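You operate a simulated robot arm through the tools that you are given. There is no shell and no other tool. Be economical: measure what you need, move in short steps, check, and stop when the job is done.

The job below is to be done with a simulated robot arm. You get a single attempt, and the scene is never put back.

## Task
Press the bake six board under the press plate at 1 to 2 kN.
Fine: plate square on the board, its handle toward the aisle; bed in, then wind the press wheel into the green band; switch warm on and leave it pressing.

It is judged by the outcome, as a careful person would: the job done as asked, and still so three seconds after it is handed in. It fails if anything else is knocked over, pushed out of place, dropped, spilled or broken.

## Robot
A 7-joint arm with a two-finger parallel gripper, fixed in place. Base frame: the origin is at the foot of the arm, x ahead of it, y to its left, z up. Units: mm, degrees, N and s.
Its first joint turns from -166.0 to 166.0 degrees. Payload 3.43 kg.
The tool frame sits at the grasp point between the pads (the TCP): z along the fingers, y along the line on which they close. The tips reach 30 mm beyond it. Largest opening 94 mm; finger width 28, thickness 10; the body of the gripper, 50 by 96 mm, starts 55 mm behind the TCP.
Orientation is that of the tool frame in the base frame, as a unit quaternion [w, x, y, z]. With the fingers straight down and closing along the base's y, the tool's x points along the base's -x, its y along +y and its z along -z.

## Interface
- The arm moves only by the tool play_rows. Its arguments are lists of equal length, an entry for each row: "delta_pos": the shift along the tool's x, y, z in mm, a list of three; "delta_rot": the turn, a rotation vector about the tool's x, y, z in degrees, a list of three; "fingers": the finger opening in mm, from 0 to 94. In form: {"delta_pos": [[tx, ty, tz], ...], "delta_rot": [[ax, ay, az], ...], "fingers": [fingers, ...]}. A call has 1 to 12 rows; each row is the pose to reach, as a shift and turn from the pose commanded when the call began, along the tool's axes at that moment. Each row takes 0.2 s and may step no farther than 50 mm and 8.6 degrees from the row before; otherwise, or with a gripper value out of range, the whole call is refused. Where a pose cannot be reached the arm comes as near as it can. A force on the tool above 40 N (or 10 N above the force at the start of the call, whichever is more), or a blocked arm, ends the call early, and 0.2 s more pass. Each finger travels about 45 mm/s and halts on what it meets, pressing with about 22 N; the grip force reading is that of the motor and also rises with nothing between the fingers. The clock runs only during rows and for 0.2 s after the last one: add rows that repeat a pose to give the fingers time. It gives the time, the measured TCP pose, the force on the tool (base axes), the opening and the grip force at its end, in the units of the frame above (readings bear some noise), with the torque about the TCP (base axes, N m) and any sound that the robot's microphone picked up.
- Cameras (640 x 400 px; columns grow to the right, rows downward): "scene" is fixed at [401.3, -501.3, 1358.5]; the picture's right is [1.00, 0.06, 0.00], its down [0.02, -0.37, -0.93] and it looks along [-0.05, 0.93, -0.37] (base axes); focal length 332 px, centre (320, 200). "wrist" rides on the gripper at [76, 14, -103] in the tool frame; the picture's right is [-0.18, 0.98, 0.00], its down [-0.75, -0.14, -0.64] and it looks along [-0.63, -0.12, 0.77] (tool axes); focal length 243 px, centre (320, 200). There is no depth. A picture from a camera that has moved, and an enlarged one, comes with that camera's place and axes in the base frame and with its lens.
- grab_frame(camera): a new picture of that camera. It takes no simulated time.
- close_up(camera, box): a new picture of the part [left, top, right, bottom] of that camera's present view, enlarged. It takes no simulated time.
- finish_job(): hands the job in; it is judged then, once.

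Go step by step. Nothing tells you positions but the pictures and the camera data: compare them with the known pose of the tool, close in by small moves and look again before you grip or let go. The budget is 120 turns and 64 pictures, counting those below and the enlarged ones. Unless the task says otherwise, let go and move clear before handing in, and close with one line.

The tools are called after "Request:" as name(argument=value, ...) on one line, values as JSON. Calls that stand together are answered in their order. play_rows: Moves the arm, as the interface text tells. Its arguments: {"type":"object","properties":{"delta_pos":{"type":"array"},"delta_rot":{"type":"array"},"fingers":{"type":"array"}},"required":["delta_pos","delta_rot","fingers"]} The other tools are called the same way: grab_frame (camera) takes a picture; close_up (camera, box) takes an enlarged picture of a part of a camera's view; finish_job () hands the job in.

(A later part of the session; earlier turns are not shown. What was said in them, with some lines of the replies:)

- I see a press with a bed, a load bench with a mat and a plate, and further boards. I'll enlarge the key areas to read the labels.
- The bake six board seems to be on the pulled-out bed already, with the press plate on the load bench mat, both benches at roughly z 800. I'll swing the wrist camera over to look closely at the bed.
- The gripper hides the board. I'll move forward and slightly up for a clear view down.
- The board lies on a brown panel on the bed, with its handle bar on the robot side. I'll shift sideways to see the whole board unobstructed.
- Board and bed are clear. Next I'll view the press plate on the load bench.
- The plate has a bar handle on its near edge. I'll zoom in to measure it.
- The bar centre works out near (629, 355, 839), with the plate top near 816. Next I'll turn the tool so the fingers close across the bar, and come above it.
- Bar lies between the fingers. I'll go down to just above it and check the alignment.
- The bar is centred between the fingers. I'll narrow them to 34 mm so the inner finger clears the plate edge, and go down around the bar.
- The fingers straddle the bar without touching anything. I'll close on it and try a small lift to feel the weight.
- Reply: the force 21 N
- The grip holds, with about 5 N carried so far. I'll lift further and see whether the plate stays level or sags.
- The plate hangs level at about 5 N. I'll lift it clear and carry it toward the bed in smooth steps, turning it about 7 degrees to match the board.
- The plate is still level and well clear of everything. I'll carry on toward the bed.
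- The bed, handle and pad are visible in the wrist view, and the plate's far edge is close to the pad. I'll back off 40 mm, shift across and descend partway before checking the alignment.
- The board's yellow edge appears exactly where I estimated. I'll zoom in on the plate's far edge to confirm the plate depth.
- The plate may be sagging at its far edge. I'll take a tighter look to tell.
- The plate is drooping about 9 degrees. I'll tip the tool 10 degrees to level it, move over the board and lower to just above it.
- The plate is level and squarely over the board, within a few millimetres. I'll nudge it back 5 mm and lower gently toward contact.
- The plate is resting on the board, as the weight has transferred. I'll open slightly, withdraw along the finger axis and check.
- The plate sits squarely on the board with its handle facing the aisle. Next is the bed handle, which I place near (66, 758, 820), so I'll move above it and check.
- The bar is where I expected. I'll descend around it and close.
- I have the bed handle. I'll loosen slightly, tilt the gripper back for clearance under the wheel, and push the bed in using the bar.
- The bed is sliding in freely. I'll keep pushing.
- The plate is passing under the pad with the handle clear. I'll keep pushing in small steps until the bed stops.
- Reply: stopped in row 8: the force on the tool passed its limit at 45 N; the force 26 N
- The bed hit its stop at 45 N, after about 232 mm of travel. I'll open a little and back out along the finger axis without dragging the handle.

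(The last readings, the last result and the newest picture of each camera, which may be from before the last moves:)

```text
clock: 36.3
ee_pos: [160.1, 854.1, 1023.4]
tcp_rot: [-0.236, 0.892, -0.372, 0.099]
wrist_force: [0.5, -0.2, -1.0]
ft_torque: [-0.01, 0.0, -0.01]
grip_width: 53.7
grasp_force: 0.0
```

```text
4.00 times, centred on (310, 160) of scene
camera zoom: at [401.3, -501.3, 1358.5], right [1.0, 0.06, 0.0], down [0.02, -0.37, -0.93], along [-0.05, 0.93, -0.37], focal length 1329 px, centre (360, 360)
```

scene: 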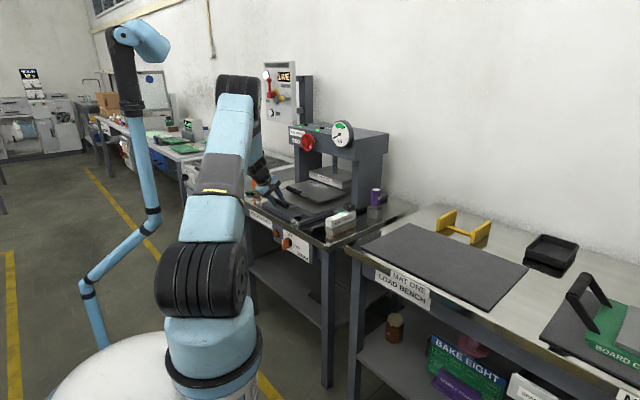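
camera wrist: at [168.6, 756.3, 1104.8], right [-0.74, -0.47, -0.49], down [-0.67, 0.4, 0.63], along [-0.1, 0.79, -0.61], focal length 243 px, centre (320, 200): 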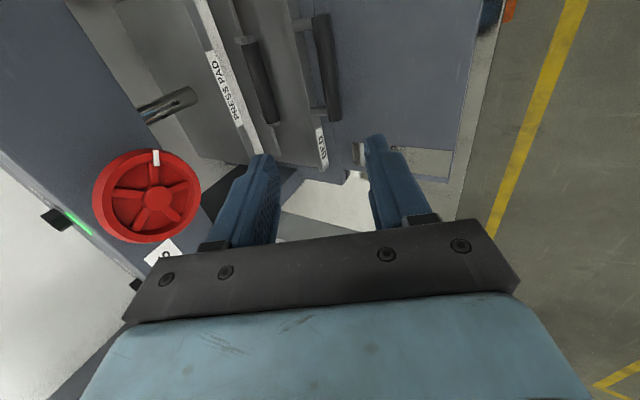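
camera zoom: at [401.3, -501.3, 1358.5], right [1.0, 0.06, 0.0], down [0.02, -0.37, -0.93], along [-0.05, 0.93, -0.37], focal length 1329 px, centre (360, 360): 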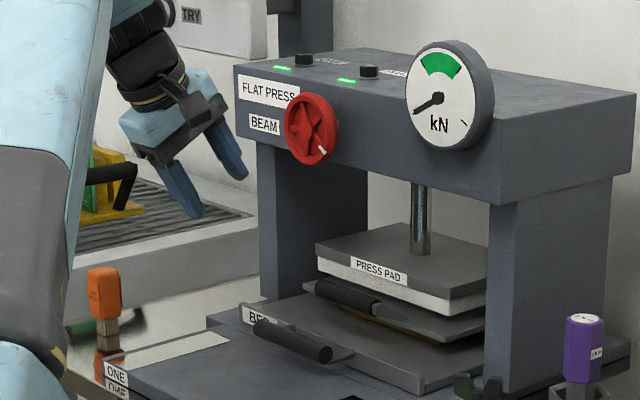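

The bed stayed in, and I put the wheel centre near (256, 981, 1048), about 82 mm across. I'll level the tool to face it with the fingers wide open.

Request:
play_rows(delta_pos=[[0, 0, 0], [0, 0, 0], [0, 0, 0], [-5, -15, 3], [-10, -30, 6], [-15, -50, 9], [-20, -65, 12], [-22, -75.7, 14.9], [-22, -75.7, 14.9]], delta_rot=[[7.5, 0, 0], [15, 0, 0], [22.5, 0, 0], [30, 0, 0], [37.5, 0, 0], [45, 0, 0], [52.5, 0, 0], [60, 0, 0], [60, 0, 0]], fingers=[60, 70, 80, 94, 94, 94, 94, 94, 94])

Request:
grab_frame(camera="wrist")

Request:
close_up(camera="scene", box=[230, 90, 390, 190])

```text
clock: 38.3
ee_pos: [197.3, 922.6, 1049.2]
tcp_rot: [-0.65, 0.655, -0.272, 0.272]
wrist_force: [0.2, 1.0, 1.0]
ft_torque: [0.0, 0.02, -0.01]
grip_width: 94.1
grasp_force: 0.1
```

```text
23 pictures are left
camera wrist: at [177.2, 795.4, 1034.2], right [-0.13, 0.13, -0.98], down [-0.99, 0.08, 0.14], along [0.1, 0.99, 0.11], focal length 243 px, centre (320, 200)
```

wrist: 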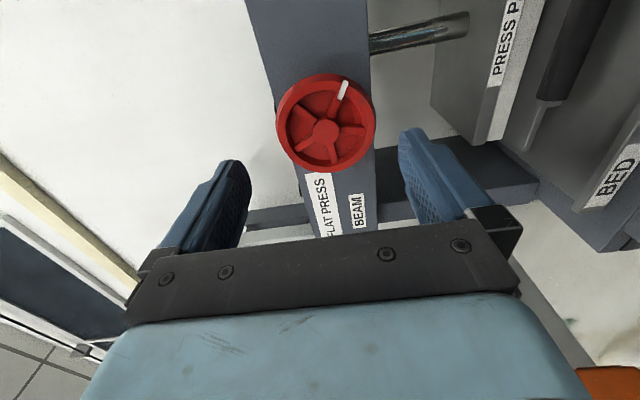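

```text
4.00 times, centred on (310, 140) of scene
camera zoom: at [401.3, -501.3, 1358.5], right [1.0, 0.06, 0.0], down [0.02, -0.37, -0.93], along [-0.05, 0.93, -0.37], focal length 1329 px, centre (360, 440)
```

zoom: 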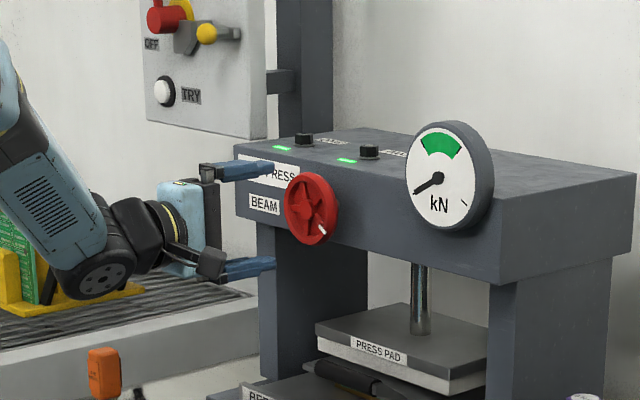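

The wheel is centred ahead within a few millimetres. I'll correct 4 mm down and advance so the fingers straddle the rim.

Request:
play_rows(delta_pos=[[-1, 4, 10], [-1, 4, 30], [-1, 4, 50], [-1, 4, 60], [-1, 4, 66], [-1, 4, 66]], delta_rot=[[0, 0, 0], [0, 0, 0], [0, 0, 0], [0, 0, 0], [0, 0, 0], [0, 0, 0]], fingers=[94, 94, 94, 94, 94, 94])

Request:
grab_frame(camera="wrist")

Request:
close_up(camera="scene", box=[270, 110, 350, 160])

```text
clock: 39.7
ee_pos: [242.6, 970.0, 1043.9]
tcp_rot: [-0.651, 0.655, -0.273, 0.271]
wrist_force: [-0.6, 0.6, 0.5]
ft_torque: [-0.02, 0.01, -0.01]
grip_width: 94.1
grasp_force: 0.1
```

```text
21 pictures are left
camera wrist: at [223.4, 842.6, 1029.7], right [-0.13, 0.13, -0.98], down [-0.99, 0.08, 0.14], along [0.1, 0.99, 0.11], focal length 243 px, centre (320, 200)
```

wrist: 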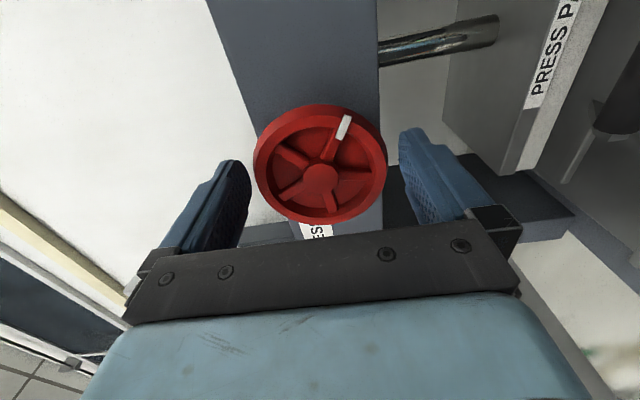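

```text
8.00 times, centred on (310, 135) of scene
camera zoom: at [401.3, -501.3, 1358.5], right [1.0, 0.06, 0.0], down [0.02, -0.37, -0.93], along [-0.05, 0.93, -0.37], focal length 2658 px, centre (400, 720)
```

zoom: 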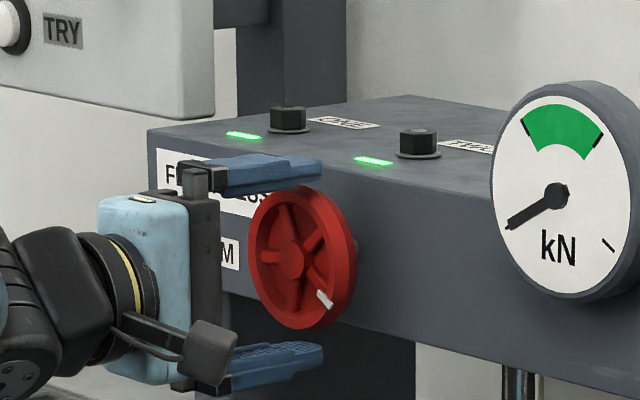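

The wheel is centred and the tips reach about 8 mm past its front face. I'll go 13 mm deeper and close on the rim.

Request:
play_rows(delta_pos=[[0, 0, 5], [0, 0, 10], [0, 0, 13], [0, 0, 13], [0, 0, 13], [0, 0, 13]], delta_rot=[[0, 0, 0], [0, 0, 0], [0, 0, 0], [0, 0, 0], [0, 0, 0], [0, 0, 0]], fingers=[94, 94, 94, 60, 60, 60])

```text
clock: 41.1
ee_pos: [251.7, 977.8, 1045.1]
tcp_rot: [-0.651, 0.655, -0.273, 0.271]
wrist_force: [-0.3, 2.3, 5.6]
ft_torque: [0.05, -0.02, 0.01]
grip_width: 83.2
grasp_force: 45.1
```

The rim is gripped at 83 mm. I'll turn clockwise (from the front) about 90 degrees and see what the pad and gauge do.

Request:
play_rows(delta_pos=[[0, 0, 0], [0, 0, 0], [0, 0, 0], [0, 0, 0], [0, 0, 0], [0, 0, 0], [0, 0, 0], [0, 0, 0], [0, 0, 0], [0, 0, 0], [0, 0, 0], [0, 0, 0]], delta_rot=[[0, 0, 7.5], [0, 0, 15], [0, 0, 22.5], [0, 0, 30], [0, 0, 37.5], [0, 0, 45], [0, 0, 52.5], [0, 0, 60], [0, 0, 67.5], [0, 0, 75], [0, 0, 82.5], [0, 0, 90]], fingers=[60, 60, 60, 60, 60, 60, 60, 60, 60, 60, 60, 60])

Request:
close_up(camera="scene", box=[270, 110, 390, 210])

```text
clock: 43.0
ee_pos: [247.9, 980.6, 1040.8]
tcp_rot: [0.693, -0.413, 0.579, 0.118]
wrist_force: [0.5, 32.5, -7.0]
ft_torque: [0.1, -0.25, -0.02]
grip_width: 82.3
grasp_force: 45.0
stopped in row 9: the force on the tool passed its limit at 49 N (the readings are from after the stop); the commanded pose is now the measured one
```

```text
4.00 times, centred on (330, 160) of scene
camera zoom: at [401.3, -501.3, 1358.5], right [1.0, 0.06, 0.0], down [0.02, -0.37, -0.93], along [-0.05, 0.93, -0.37], focal length 1329 px, centre (280, 360)
```

zoom: 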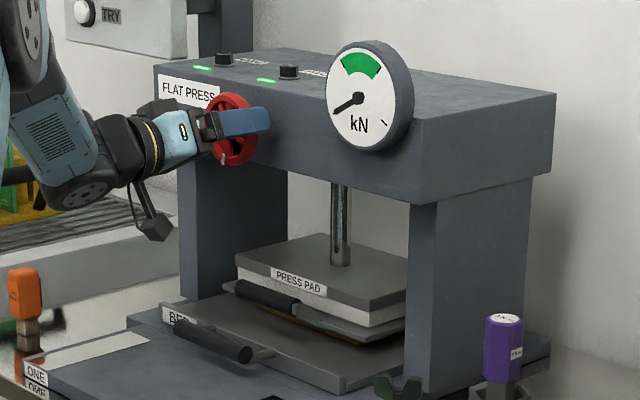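

The pad came down about 15 mm, so clockwise is right, but the wrist was pulled off-centre. I'll release, back off and rewind the wrist.

Request:
play_rows(delta_pos=[[0, 0, 0], [0, 0, 0], [0, 0, -20], [0, 0, -40], [0, 0, -40], [0, 0, -40], [0, 0, -40], [0, 0, -40], [0, 0, -40], [0, 0, -40], [0, 0, -40], [0, 0, -40]], delta_rot=[[0, 0, 0], [0, 0, 0], [0, 0, 0], [0, 0, 0], [0, 0, -8], [0, 0, -16], [0, 0, -24], [0, 0, -32], [0, 0, -40], [0, 0, -48], [0, 0, -56], [0, 0, -64]], fingers=[94, 94, 94, 94, 94, 94, 94, 94, 94, 94, 94, 94])

Request:
grab_frame(camera="wrist")

```text
clock: 45.6
ee_pos: [221.4, 951.6, 1043.2]
tcp_rot: [-0.65, 0.657, -0.273, 0.269]
wrist_force: [-0.5, 0.2, -0.3]
ft_torque: [0.01, 0.03, 0.02]
grip_width: 93.9
grasp_force: 0.0
```

```text
18 pictures are left
camera wrist: at [202.0, 824.1, 1029.3], right [-0.14, 0.12, -0.98], down [-0.99, 0.08, 0.15], along [0.1, 0.99, 0.11], focal length 243 px, centre (320, 200)
```

wrist: 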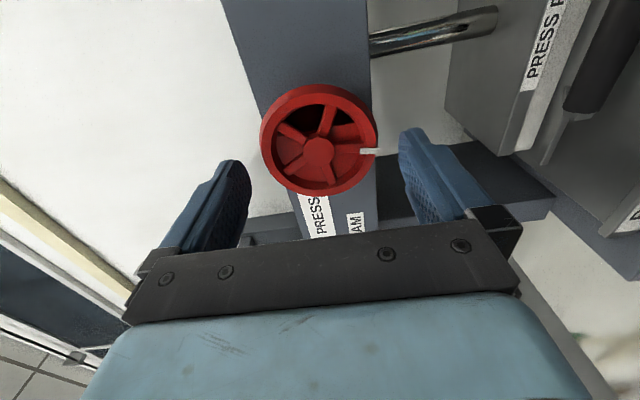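

Back at zero angle, I see the wheel is really about 3 mm left of my axis. I'll correct that, pre-rotate -40 degrees, advance and grip.

Request:
play_rows(delta_pos=[[-3, -1.4, 0], [-3, -1.4, 0], [-3, -1.4, 0], [-3, -1.4, 0], [-3, -1.4, 0], [-3, -1.4, 15], [-3, -1.4, 30], [-3, -1.4, 40], [-3, -1.4, 40], [-3, -1.4, 40], [-3, -1.4, 40]], delta_rot=[[0, 0, -8], [0, 0, -16], [0, 0, -24], [0, 0, -32], [0, 0, -40], [0, 0, -40], [0, 0, -40], [0, 0, -40], [0, 0, -40], [0, 0, -40], [0, 0, -40]], fingers=[94, 94, 94, 94, 94, 94, 94, 94, 60, 60, 60])

```text
clock: 48.0
ee_pos: [246.8, 981.2, 1044.5]
tcp_rot: [-0.521, 0.709, -0.031, 0.474]
wrist_force: [0.7, 10.1, 5.7]
ft_torque: [-0.05, 0.07, 0.32]
grip_width: 83.4
grasp_force: 45.1
```

Gripped and well centred. I'll turn 56 degrees and check the gauge.

Request:
play_rows(delta_pos=[[0, 0, 0], [0, 0, 0], [0, 0, 0], [0, 0, 0], [0, 0, 0], [0, 0, 0], [0, 0, 0], [0, 0, 0]], delta_rot=[[0, 0, 7], [0, 0, 14], [0, 0, 21], [0, 0, 28], [0, 0, 35], [0, 0, 42], [0, 0, 49], [0, 0, 56]], fingers=[60, 60, 60, 60, 60, 60, 60, 60])

Request:
close_up(camera="scene", box=[270, 110, 390, 210])

```text
clock: 49.8
ee_pos: [246.2, 980.5, 1045.0]
tcp_rot: [0.682, -0.612, 0.361, -0.174]
wrist_force: [0.5, 11.8, 4.5]
ft_torque: [0.45, -0.49, 0.72]
grip_width: 83.6
grasp_force: 44.8
```

```text
4.00 times, centred on (330, 160) of scene
camera zoom: at [401.3, -501.3, 1358.5], right [1.0, 0.06, 0.0], down [0.02, -0.37, -0.93], along [-0.05, 0.93, -0.37], focal length 1329 px, centre (280, 360)
```

zoom: 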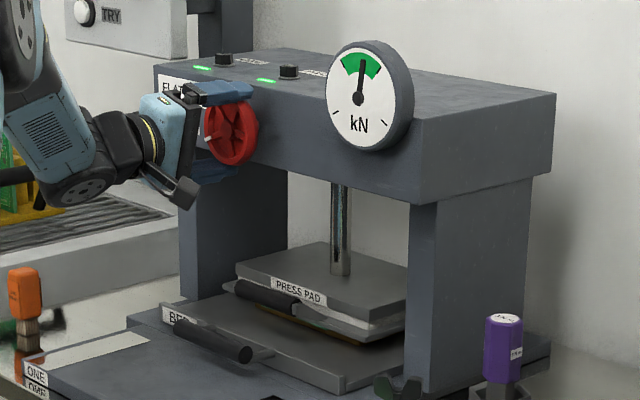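

The gauge needle has swung up into the green. I'll look closer before letting go.

Request:
close_up(camera="scene", box=[340, 115, 380, 140])

```text
16.00 times, centred on (360, 128) of scene
camera zoom: at [401.3, -501.3, 1358.5], right [1.0, 0.06, 0.0], down [0.02, -0.37, -0.93], along [-0.05, 0.93, -0.37], focal length 5316 px, centre (-320, 1360)
```

zoom: 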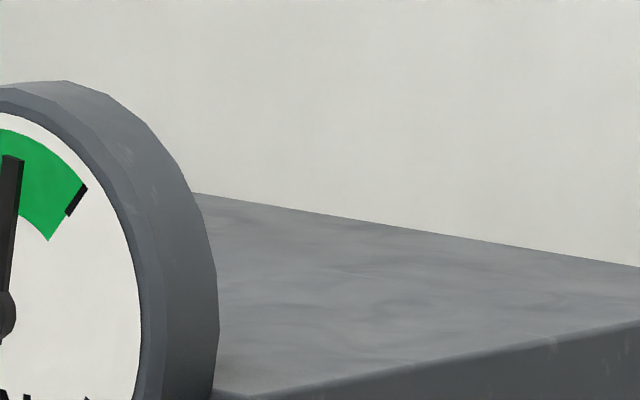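

The needle is mid-band, about 1.5 kN. I'll release the rim, back straight off, and check that it holds.

Request:
play_rows(delta_pos=[[0, 0, 0], [0, 0, 0], [0, 0, 0], [0, 0, -20], [0, 0, -50], [0, 0, -95], [0, 0, -140]], delta_rot=[[0, 0, 0], [0, 0, 0], [0, 0, 0], [0, 0, 0], [0, 0, 0], [0, 0, 0], [0, 0, 0]], fingers=[94, 94, 94, 94, 94, 94, 94])

Request:
close_up(camera="scene", box=[270, 110, 390, 210])

Request:
close_up(camera="scene", box=[240, 205, 336, 265])

```text
clock: 51.4
ee_pos: [148.1, 880.8, 1044.9]
tcp_rot: [0.681, -0.612, 0.361, -0.175]
wrist_force: [-0.8, 0.4, -0.1]
ft_torque: [0.01, -0.04, 0.03]
grip_width: 93.9
grasp_force: 0.0
```

```text
4.00 times, centred on (330, 160) of scene
camera zoom: at [401.3, -501.3, 1358.5], right [1.0, 0.06, 0.0], down [0.02, -0.37, -0.93], along [-0.05, 0.93, -0.37], focal length 1329 px, centre (280, 360)
```

zoom: 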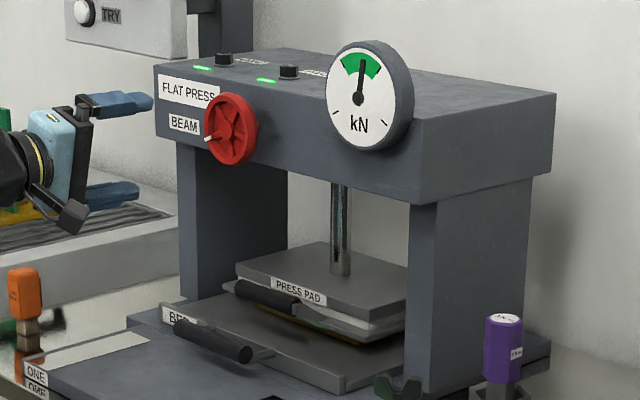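

```text
6.67 times, centred on (288, 235) of scene
camera zoom: at [401.3, -501.3, 1358.5], right [1.0, 0.06, 0.0], down [0.02, -0.37, -0.93], along [-0.05, 0.93, -0.37], focal length 2215 px, centre (533, -33)
```

zoom: 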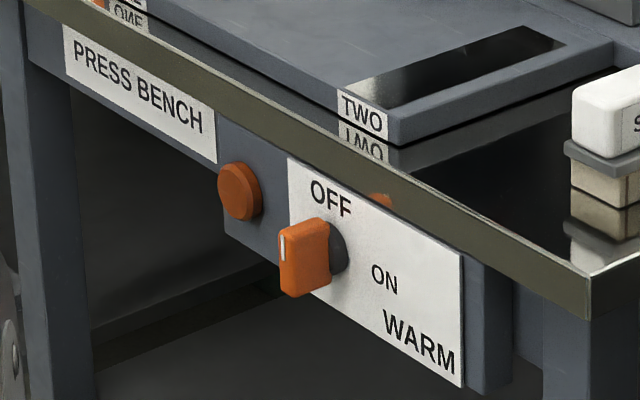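

The press holds mid-green after release. The warm switch is an orange lever knob at OFF on the bench front near (200, 700, 675), with ON a quarter turn clockwise, so I'll back away and roll the wrist to approach it.

Request:
play_rows(delta_pos=[[0, 0, -17], [0, 0, -34], [0, 0, -51], [0, 0, -68], [0, 0, -85], [0, 0, -102], [0, 0, -119], [0, 0, -136], [0, 0, -153], [0, 0, -170], [0, 0, -187], [0, 0, -204]], delta_rot=[[0, 0, -8.5], [0, 0, -17], [0, 0, -25.5], [0, 0, -34], [0, 0, -42.5], [0, 0, -51], [0, 0, -59.5], [0, 0, -68], [0, 0, -76.5], [0, 0, -85], [0, 0, -93.5], [0, 0, -102]], fingers=[94, 94, 94, 94, 94, 94, 94, 80, 70, 60, 60, 60])

```text
clock: 54.2
ee_pos: [66.0, 748.1, 1024.1]
tcp_rot: [-0.254, 0.676, 0.232, 0.652]
wrist_force: [0.7, -0.2, 0.7]
ft_torque: [-0.01, 0.05, 0.0]
grip_width: 60.2
grasp_force: 0.1
stopped in row 12: the arm was blocked; the commanded pose is now the measured one
```

The arm was blocked near a joint limit, though the roll is done. I'll look at its posture.

Request:
grab_frame(camera="scene")

```text
13 pictures are left
```

scene: 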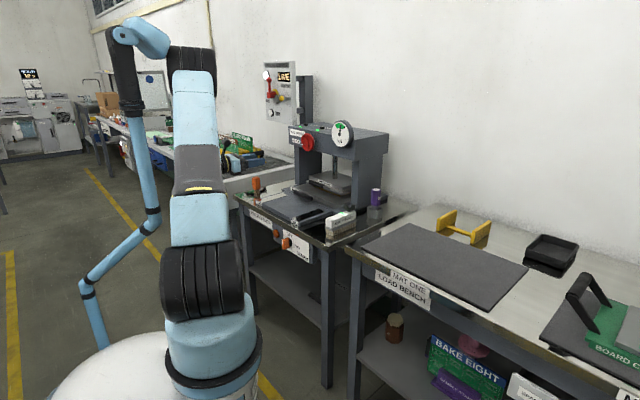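

The forearm is simply folded high. I'll go down and across to the front of the knob, keeping the tips clear of the bench edge.

Request:
play_rows(delta_pos=[[-20, 15, 0], [-50, 30, -4], [-80, 45, -8], [-110, 60, -12], [-140, 75, -16], [-170, 90, -20], [-200, 105, -25], [-230, 120, -30], [-260, 131, -34], [-290, 131, -35], [-315, 131, -35], [-334, 131, -35]], delta_rot=[[0, 0, 0], [0, 0, 0], [0, 0, 0], [1, 0, 0], [2, 0, 0], [3, 0, 0], [4, 0, 0], [5, 0, 0], [5, 0, 0], [5, 0, 0], [5, 0, 0], [5, 0, 0]], fingers=[60, 60, 60, 60, 60, 60, 60, 60, 60, 60, 60, 60])

```text
clock: 56.8
ee_pos: [106.5, 634.6, 691.0]
tcp_rot: [-0.286, 0.664, 0.259, 0.641]
wrist_force: [0.3, -0.1, -0.8]
ft_torque: [0.03, -0.05, 0.0]
grip_width: 60.1
grasp_force: 0.0
```

I'm now in front of the bench. I'll look at the knob from here.

Request:
grab_frame(camera="wrist")

```text
12 pictures are left
camera wrist: at [48.5, 549.6, 766.0], right [0.69, -0.69, -0.23], down [-0.59, -0.34, -0.74], along [0.43, 0.64, -0.64], focal length 243 px, centre (320, 200)
```

wrist: 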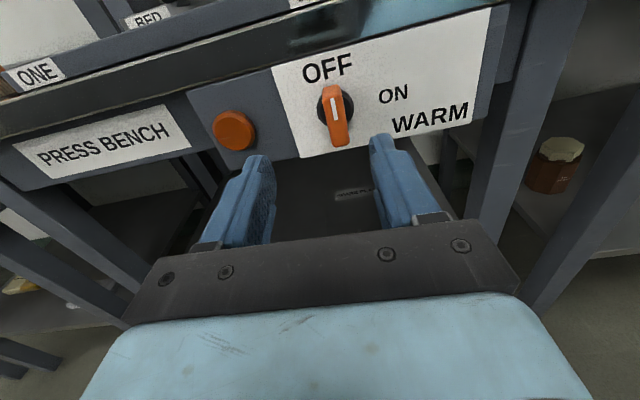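

The knob shows clearly: axis near lateral 357, z 684, with its face at forward 619. I'll align and advance around it.

Request:
play_rows(delta_pos=[[-4, 8, 0], [-7, 16, 0], [-7, 16, 20], [-7, 16, 40], [-7, 16, 55], [-7, 16, 65], [-7, 16, 65]], delta_rot=[[0, 0, 0], [0, 0, 0], [0, 0, 0], [0, 0, 0], [0, 0, 0], [0, 0, 0], [0, 0, 0]], fingers=[60, 60, 60, 60, 60, 60, 60])

Request:
grab_frame(camera="wrist")

```text
clock: 58.4
ee_pos: [164.4, 668.6, 681.5]
tcp_rot: [-0.285, 0.664, 0.258, 0.641]
wrist_force: [0.0, -0.6, -0.6]
ft_torque: [-0.05, 0.02, 0.01]
grip_width: 60.0
grasp_force: 0.0
```

```text
11 pictures are left
camera wrist: at [105.1, 584.2, 757.0], right [0.69, -0.69, -0.23], down [-0.59, -0.34, -0.74], along [0.43, 0.64, -0.64], focal length 243 px, centre (320, 200)
```

wrist: 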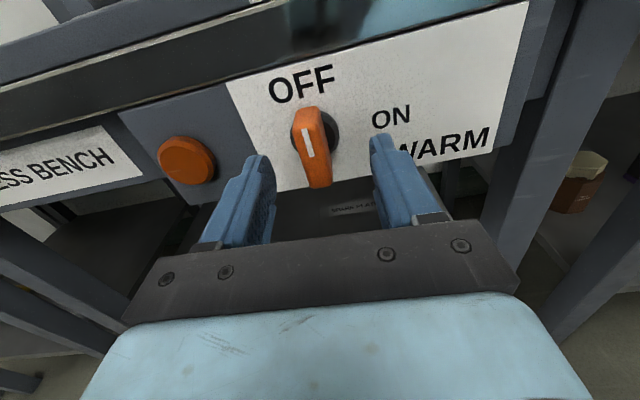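

The knob is between the fingers. I'll advance 20 mm more and close on it.

Request:
play_rows(delta_pos=[[2, -2, 8], [2, -2, 16], [2, -2, 20], [2, -2, 20], [2, -2, 20], [2, -2, 20], [2, -2, 20]], delta_rot=[[0, 0, 0], [0, 0, 0], [0, 0, 0], [0, 0, 0], [0, 0, 0], [0, 0, 0], [0, 0, 0]], fingers=[60, 60, 60, 0, 0, 0, 0])

Request:
grab_frame(camera="wrist")

```text
clock: 60.0
ee_pos: [175.0, 685.0, 683.4]
tcp_rot: [-0.286, 0.664, 0.258, 0.64]
wrist_force: [-1.3, 12.3, -1.2]
ft_torque: [-0.19, 0.18, 0.3]
grip_width: 33.8
grasp_force: 45.1
```

```text
10 pictures are left
camera wrist: at [117.0, 600.0, 758.8], right [0.69, -0.69, -0.23], down [-0.59, -0.34, -0.74], along [0.43, 0.64, -0.64], focal length 243 px, centre (320, 200)
```

wrist: 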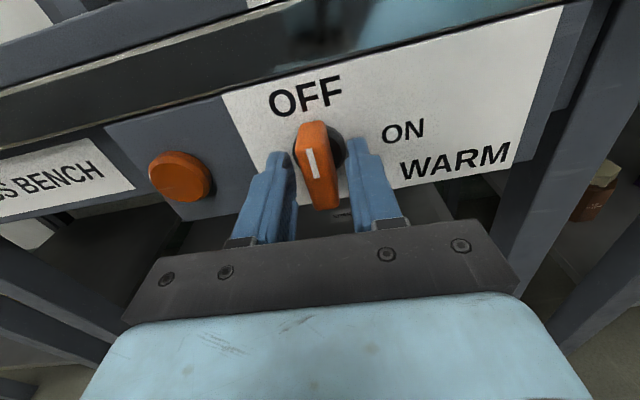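

The fingertips stopped at 34 mm, probably on the round collar. I'll open, back off 11 mm and close on the lever itself.

Request:
play_rows(delta_pos=[[0, 0, 0], [0, 0, 0], [0, 0, -11], [0, 0, -11], [0, 0, -11], [0, 0, -11], [0, 0, -11], [0, 0, -11]], delta_rot=[[0, 0, 0], [0, 0, 0], [0, 0, 0], [0, 0, 0], [0, 0, 0], [0, 0, 0], [0, 0, 0], [0, 0, 0]], fingers=[50, 50, 50, 0, 0, 0, 0, 0])

```text
clock: 61.8
ee_pos: [168.7, 677.7, 683.6]
tcp_rot: [-0.285, 0.664, 0.258, 0.641]
wrist_force: [-2.8, 2.2, 1.8]
ft_torque: [0.02, -0.03, -0.55]
grip_width: 15.7
grasp_force: 44.9
```

Now gripping the lever at 15.7 mm. I'll turn it a quarter turn clockwise to ON.

Request:
play_rows(delta_pos=[[0, 0, 0], [0, 0, 0], [0, 0, 0], [0, 0, 0], [0, 0, 0], [0, 0, 0], [0, 0, 0], [0, 0, 0], [0, 0, 0], [0, 0, 0], [0, 0, 0]], delta_rot=[[0, 0, 8.2], [0, 0, 16.4], [0, 0, 24.6], [0, 0, 32.8], [0, 0, 41], [0, 0, 49.2], [0, 0, 57.4], [0, 0, 65.6], [0, 0, 73.8], [0, 0, 82], [0, 0, 90]], fingers=[0, 0, 0, 0, 0, 0, 0, 0, 0, 0, 0])

Request:
close_up(camera="scene", box=[240, 205, 336, 265])

```text
clock: 63.8
ee_pos: [166.5, 678.9, 684.0]
tcp_rot: [-0.603, 0.692, -0.167, 0.36]
wrist_force: [-4.8, 3.1, -6.4]
ft_torque: [0.7, -0.68, -0.67]
grip_width: 15.8
grasp_force: 44.7
stopped in row 9: the force on the tool passed its limit at 41 N (the readings are from after the stop); the commanded pose is now the measured one
```

```text
6.67 times, centred on (288, 235) of scene
camera zoom: at [401.3, -501.3, 1358.5], right [1.0, 0.06, 0.0], down [0.02, -0.37, -0.93], along [-0.05, 0.93, -0.37], focal length 2215 px, centre (533, -33)
```

zoom: 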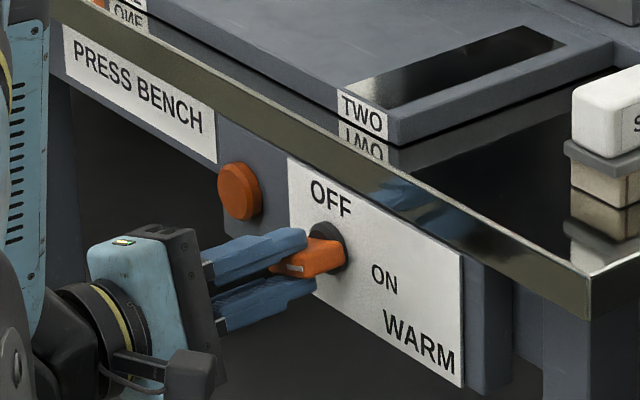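

The lever has turned about 70 degrees and then met resistance. I'll open to let it settle and inspect the pointer.

Request:
play_rows(delta_pos=[[0, 0, 0], [0, 0, 0], [0, 0, -10], [0, 0, -30]], delta_rot=[[0, 0, 0], [0, 0, 0], [0, 0, 0], [0, 0, 0]], fingers=[50, 50, 50, 50])

Request:
grab_frame(camera="wrist")

```text
clock: 64.8
ee_pos: [146.2, 656.0, 685.2]
tcp_rot: [-0.603, 0.692, -0.167, 0.361]
wrist_force: [0.8, -0.4, 0.2]
ft_torque: [0.0, -0.02, 0.0]
grip_width: 50.0
grasp_force: 0.1
```

```text
8 pictures are left
camera wrist: at [129.2, 529.3, 694.7], right [0.07, -0.09, -0.99], down [-0.99, 0.07, -0.08], along [0.08, 0.99, -0.08], focal length 243 px, centre (320, 200)
```

wrist: 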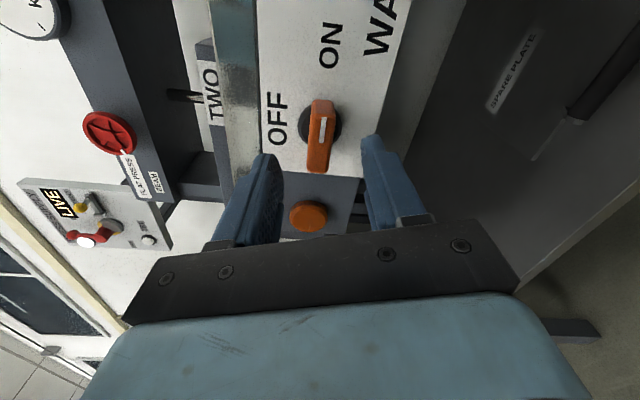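

The lever now points at ON. I'll zoom to check it, and whether the lamp has lit.

Request:
close_up(camera="wrist", box=[240, 20, 400, 240])

```text
1.82 times, centred on (320, 130) of wrist
camera zoom: at [129.2, 529.3, 694.7], right [0.07, -0.09, -0.99], down [-0.99, 0.07, -0.08], along [0.08, 0.99, -0.08], focal length 441 px, centre (320, 327)
```

zoom: 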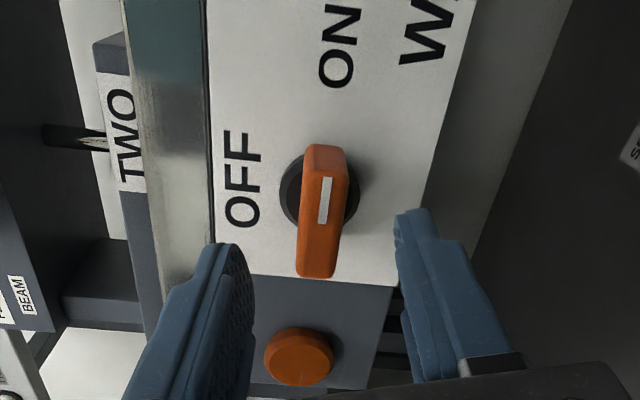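

The lever lines up with ON to within a couple of degrees. I'll move clear and do a final check of gauge, bed and switch.

Request:
play_rows(delta_pos=[[0, 0, -20], [0, 0, -45], [0, 0, -70], [0, 0, -90], [0, 0, -90], [0, 0, -90]], delta_rot=[[0, 0, 0], [0, 0, 0], [0, 0, 0], [0, 0, 0], [0, 0, 0], [0, 0, 0]], fingers=[50, 50, 50, 50, 50, 50])

Request:
close_up(camera="scene", box=[240, 205, 336, 265])

Request:
close_up(camera="scene", box=[270, 110, 390, 210])

```text
clock: 66.2
ee_pos: [83.6, 591.9, 686.2]
tcp_rot: [-0.603, 0.692, -0.167, 0.361]
wrist_force: [-0.4, -0.7, 0.4]
ft_torque: [-0.01, -0.03, -0.03]
grip_width: 50.2
grasp_force: 0.2
```

```text
6.67 times, centred on (288, 235) of scene
camera zoom: at [401.3, -501.3, 1358.5], right [1.0, 0.06, 0.0], down [0.02, -0.37, -0.93], along [-0.05, 0.93, -0.37], focal length 2215 px, centre (533, -33)
```

zoom: 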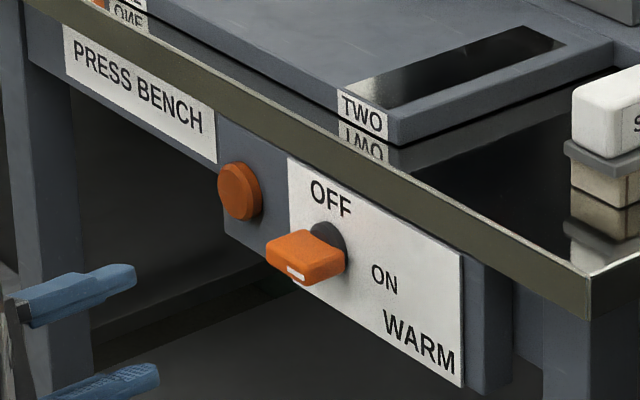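

```text
4.00 times, centred on (330, 160) of scene
camera zoom: at [401.3, -501.3, 1358.5], right [1.0, 0.06, 0.0], down [0.02, -0.37, -0.93], along [-0.05, 0.93, -0.37], focal length 1329 px, centre (280, 360)
```

zoom: 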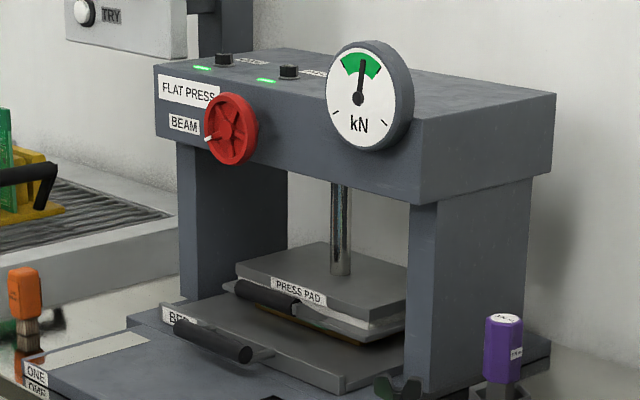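

Everything looks right. As a last check I'll read the beam indicators and look closely at the lamp beside the switch.

Request:
close_up(camera="scene", box=[308, 112, 372, 152])

Request:
close_up(camera="wrist", box=[200, 0, 440, 240])

```text
10.00 times, centred on (340, 132) of scene
camera zoom: at [401.3, -501.3, 1358.5], right [1.0, 0.06, 0.0], down [0.02, -0.37, -0.93], along [-0.05, 0.93, -0.37], focal length 3323 px, centre (120, 880)
```

zoom: 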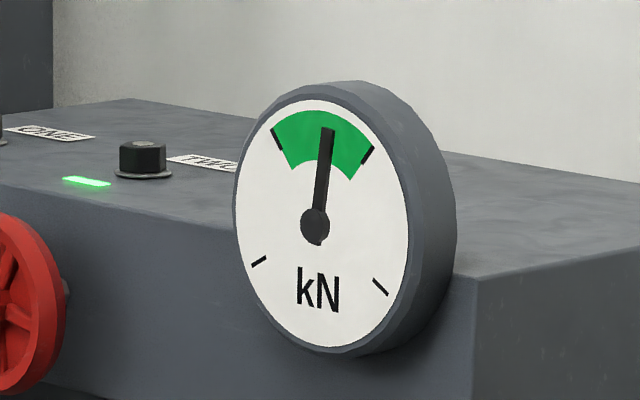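

```text
1.67 times, centred on (320, 120) of wrist
camera zoom: at [66.9, 465.0, 695.3], right [0.07, -0.09, -0.99], down [-0.99, 0.08, -0.08], along [0.08, 0.99, -0.08], focal length 404 px, centre (320, 333)
```

zoom: 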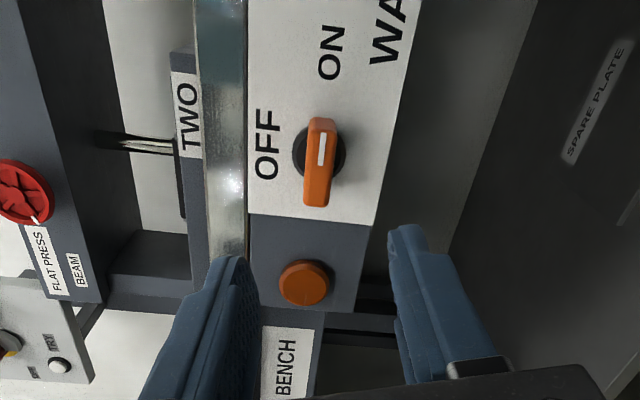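

The needle is mid-green, the lever points straight at ON, the bed is in and the plate is seated with its handle toward the aisle. I couldn't confirm that the disc beside the switch is a lamp, and its look hasn't changed. The arm is clear, so I'm handing in.

Request:
finish_job()

```text
The job is handed in.
```

The bake six board is pressing under the plate with the gauge mid-green (about 1.5 kN), the bed in and the warm switch at ON; I saw no lamp light up to confirm the warming itself.
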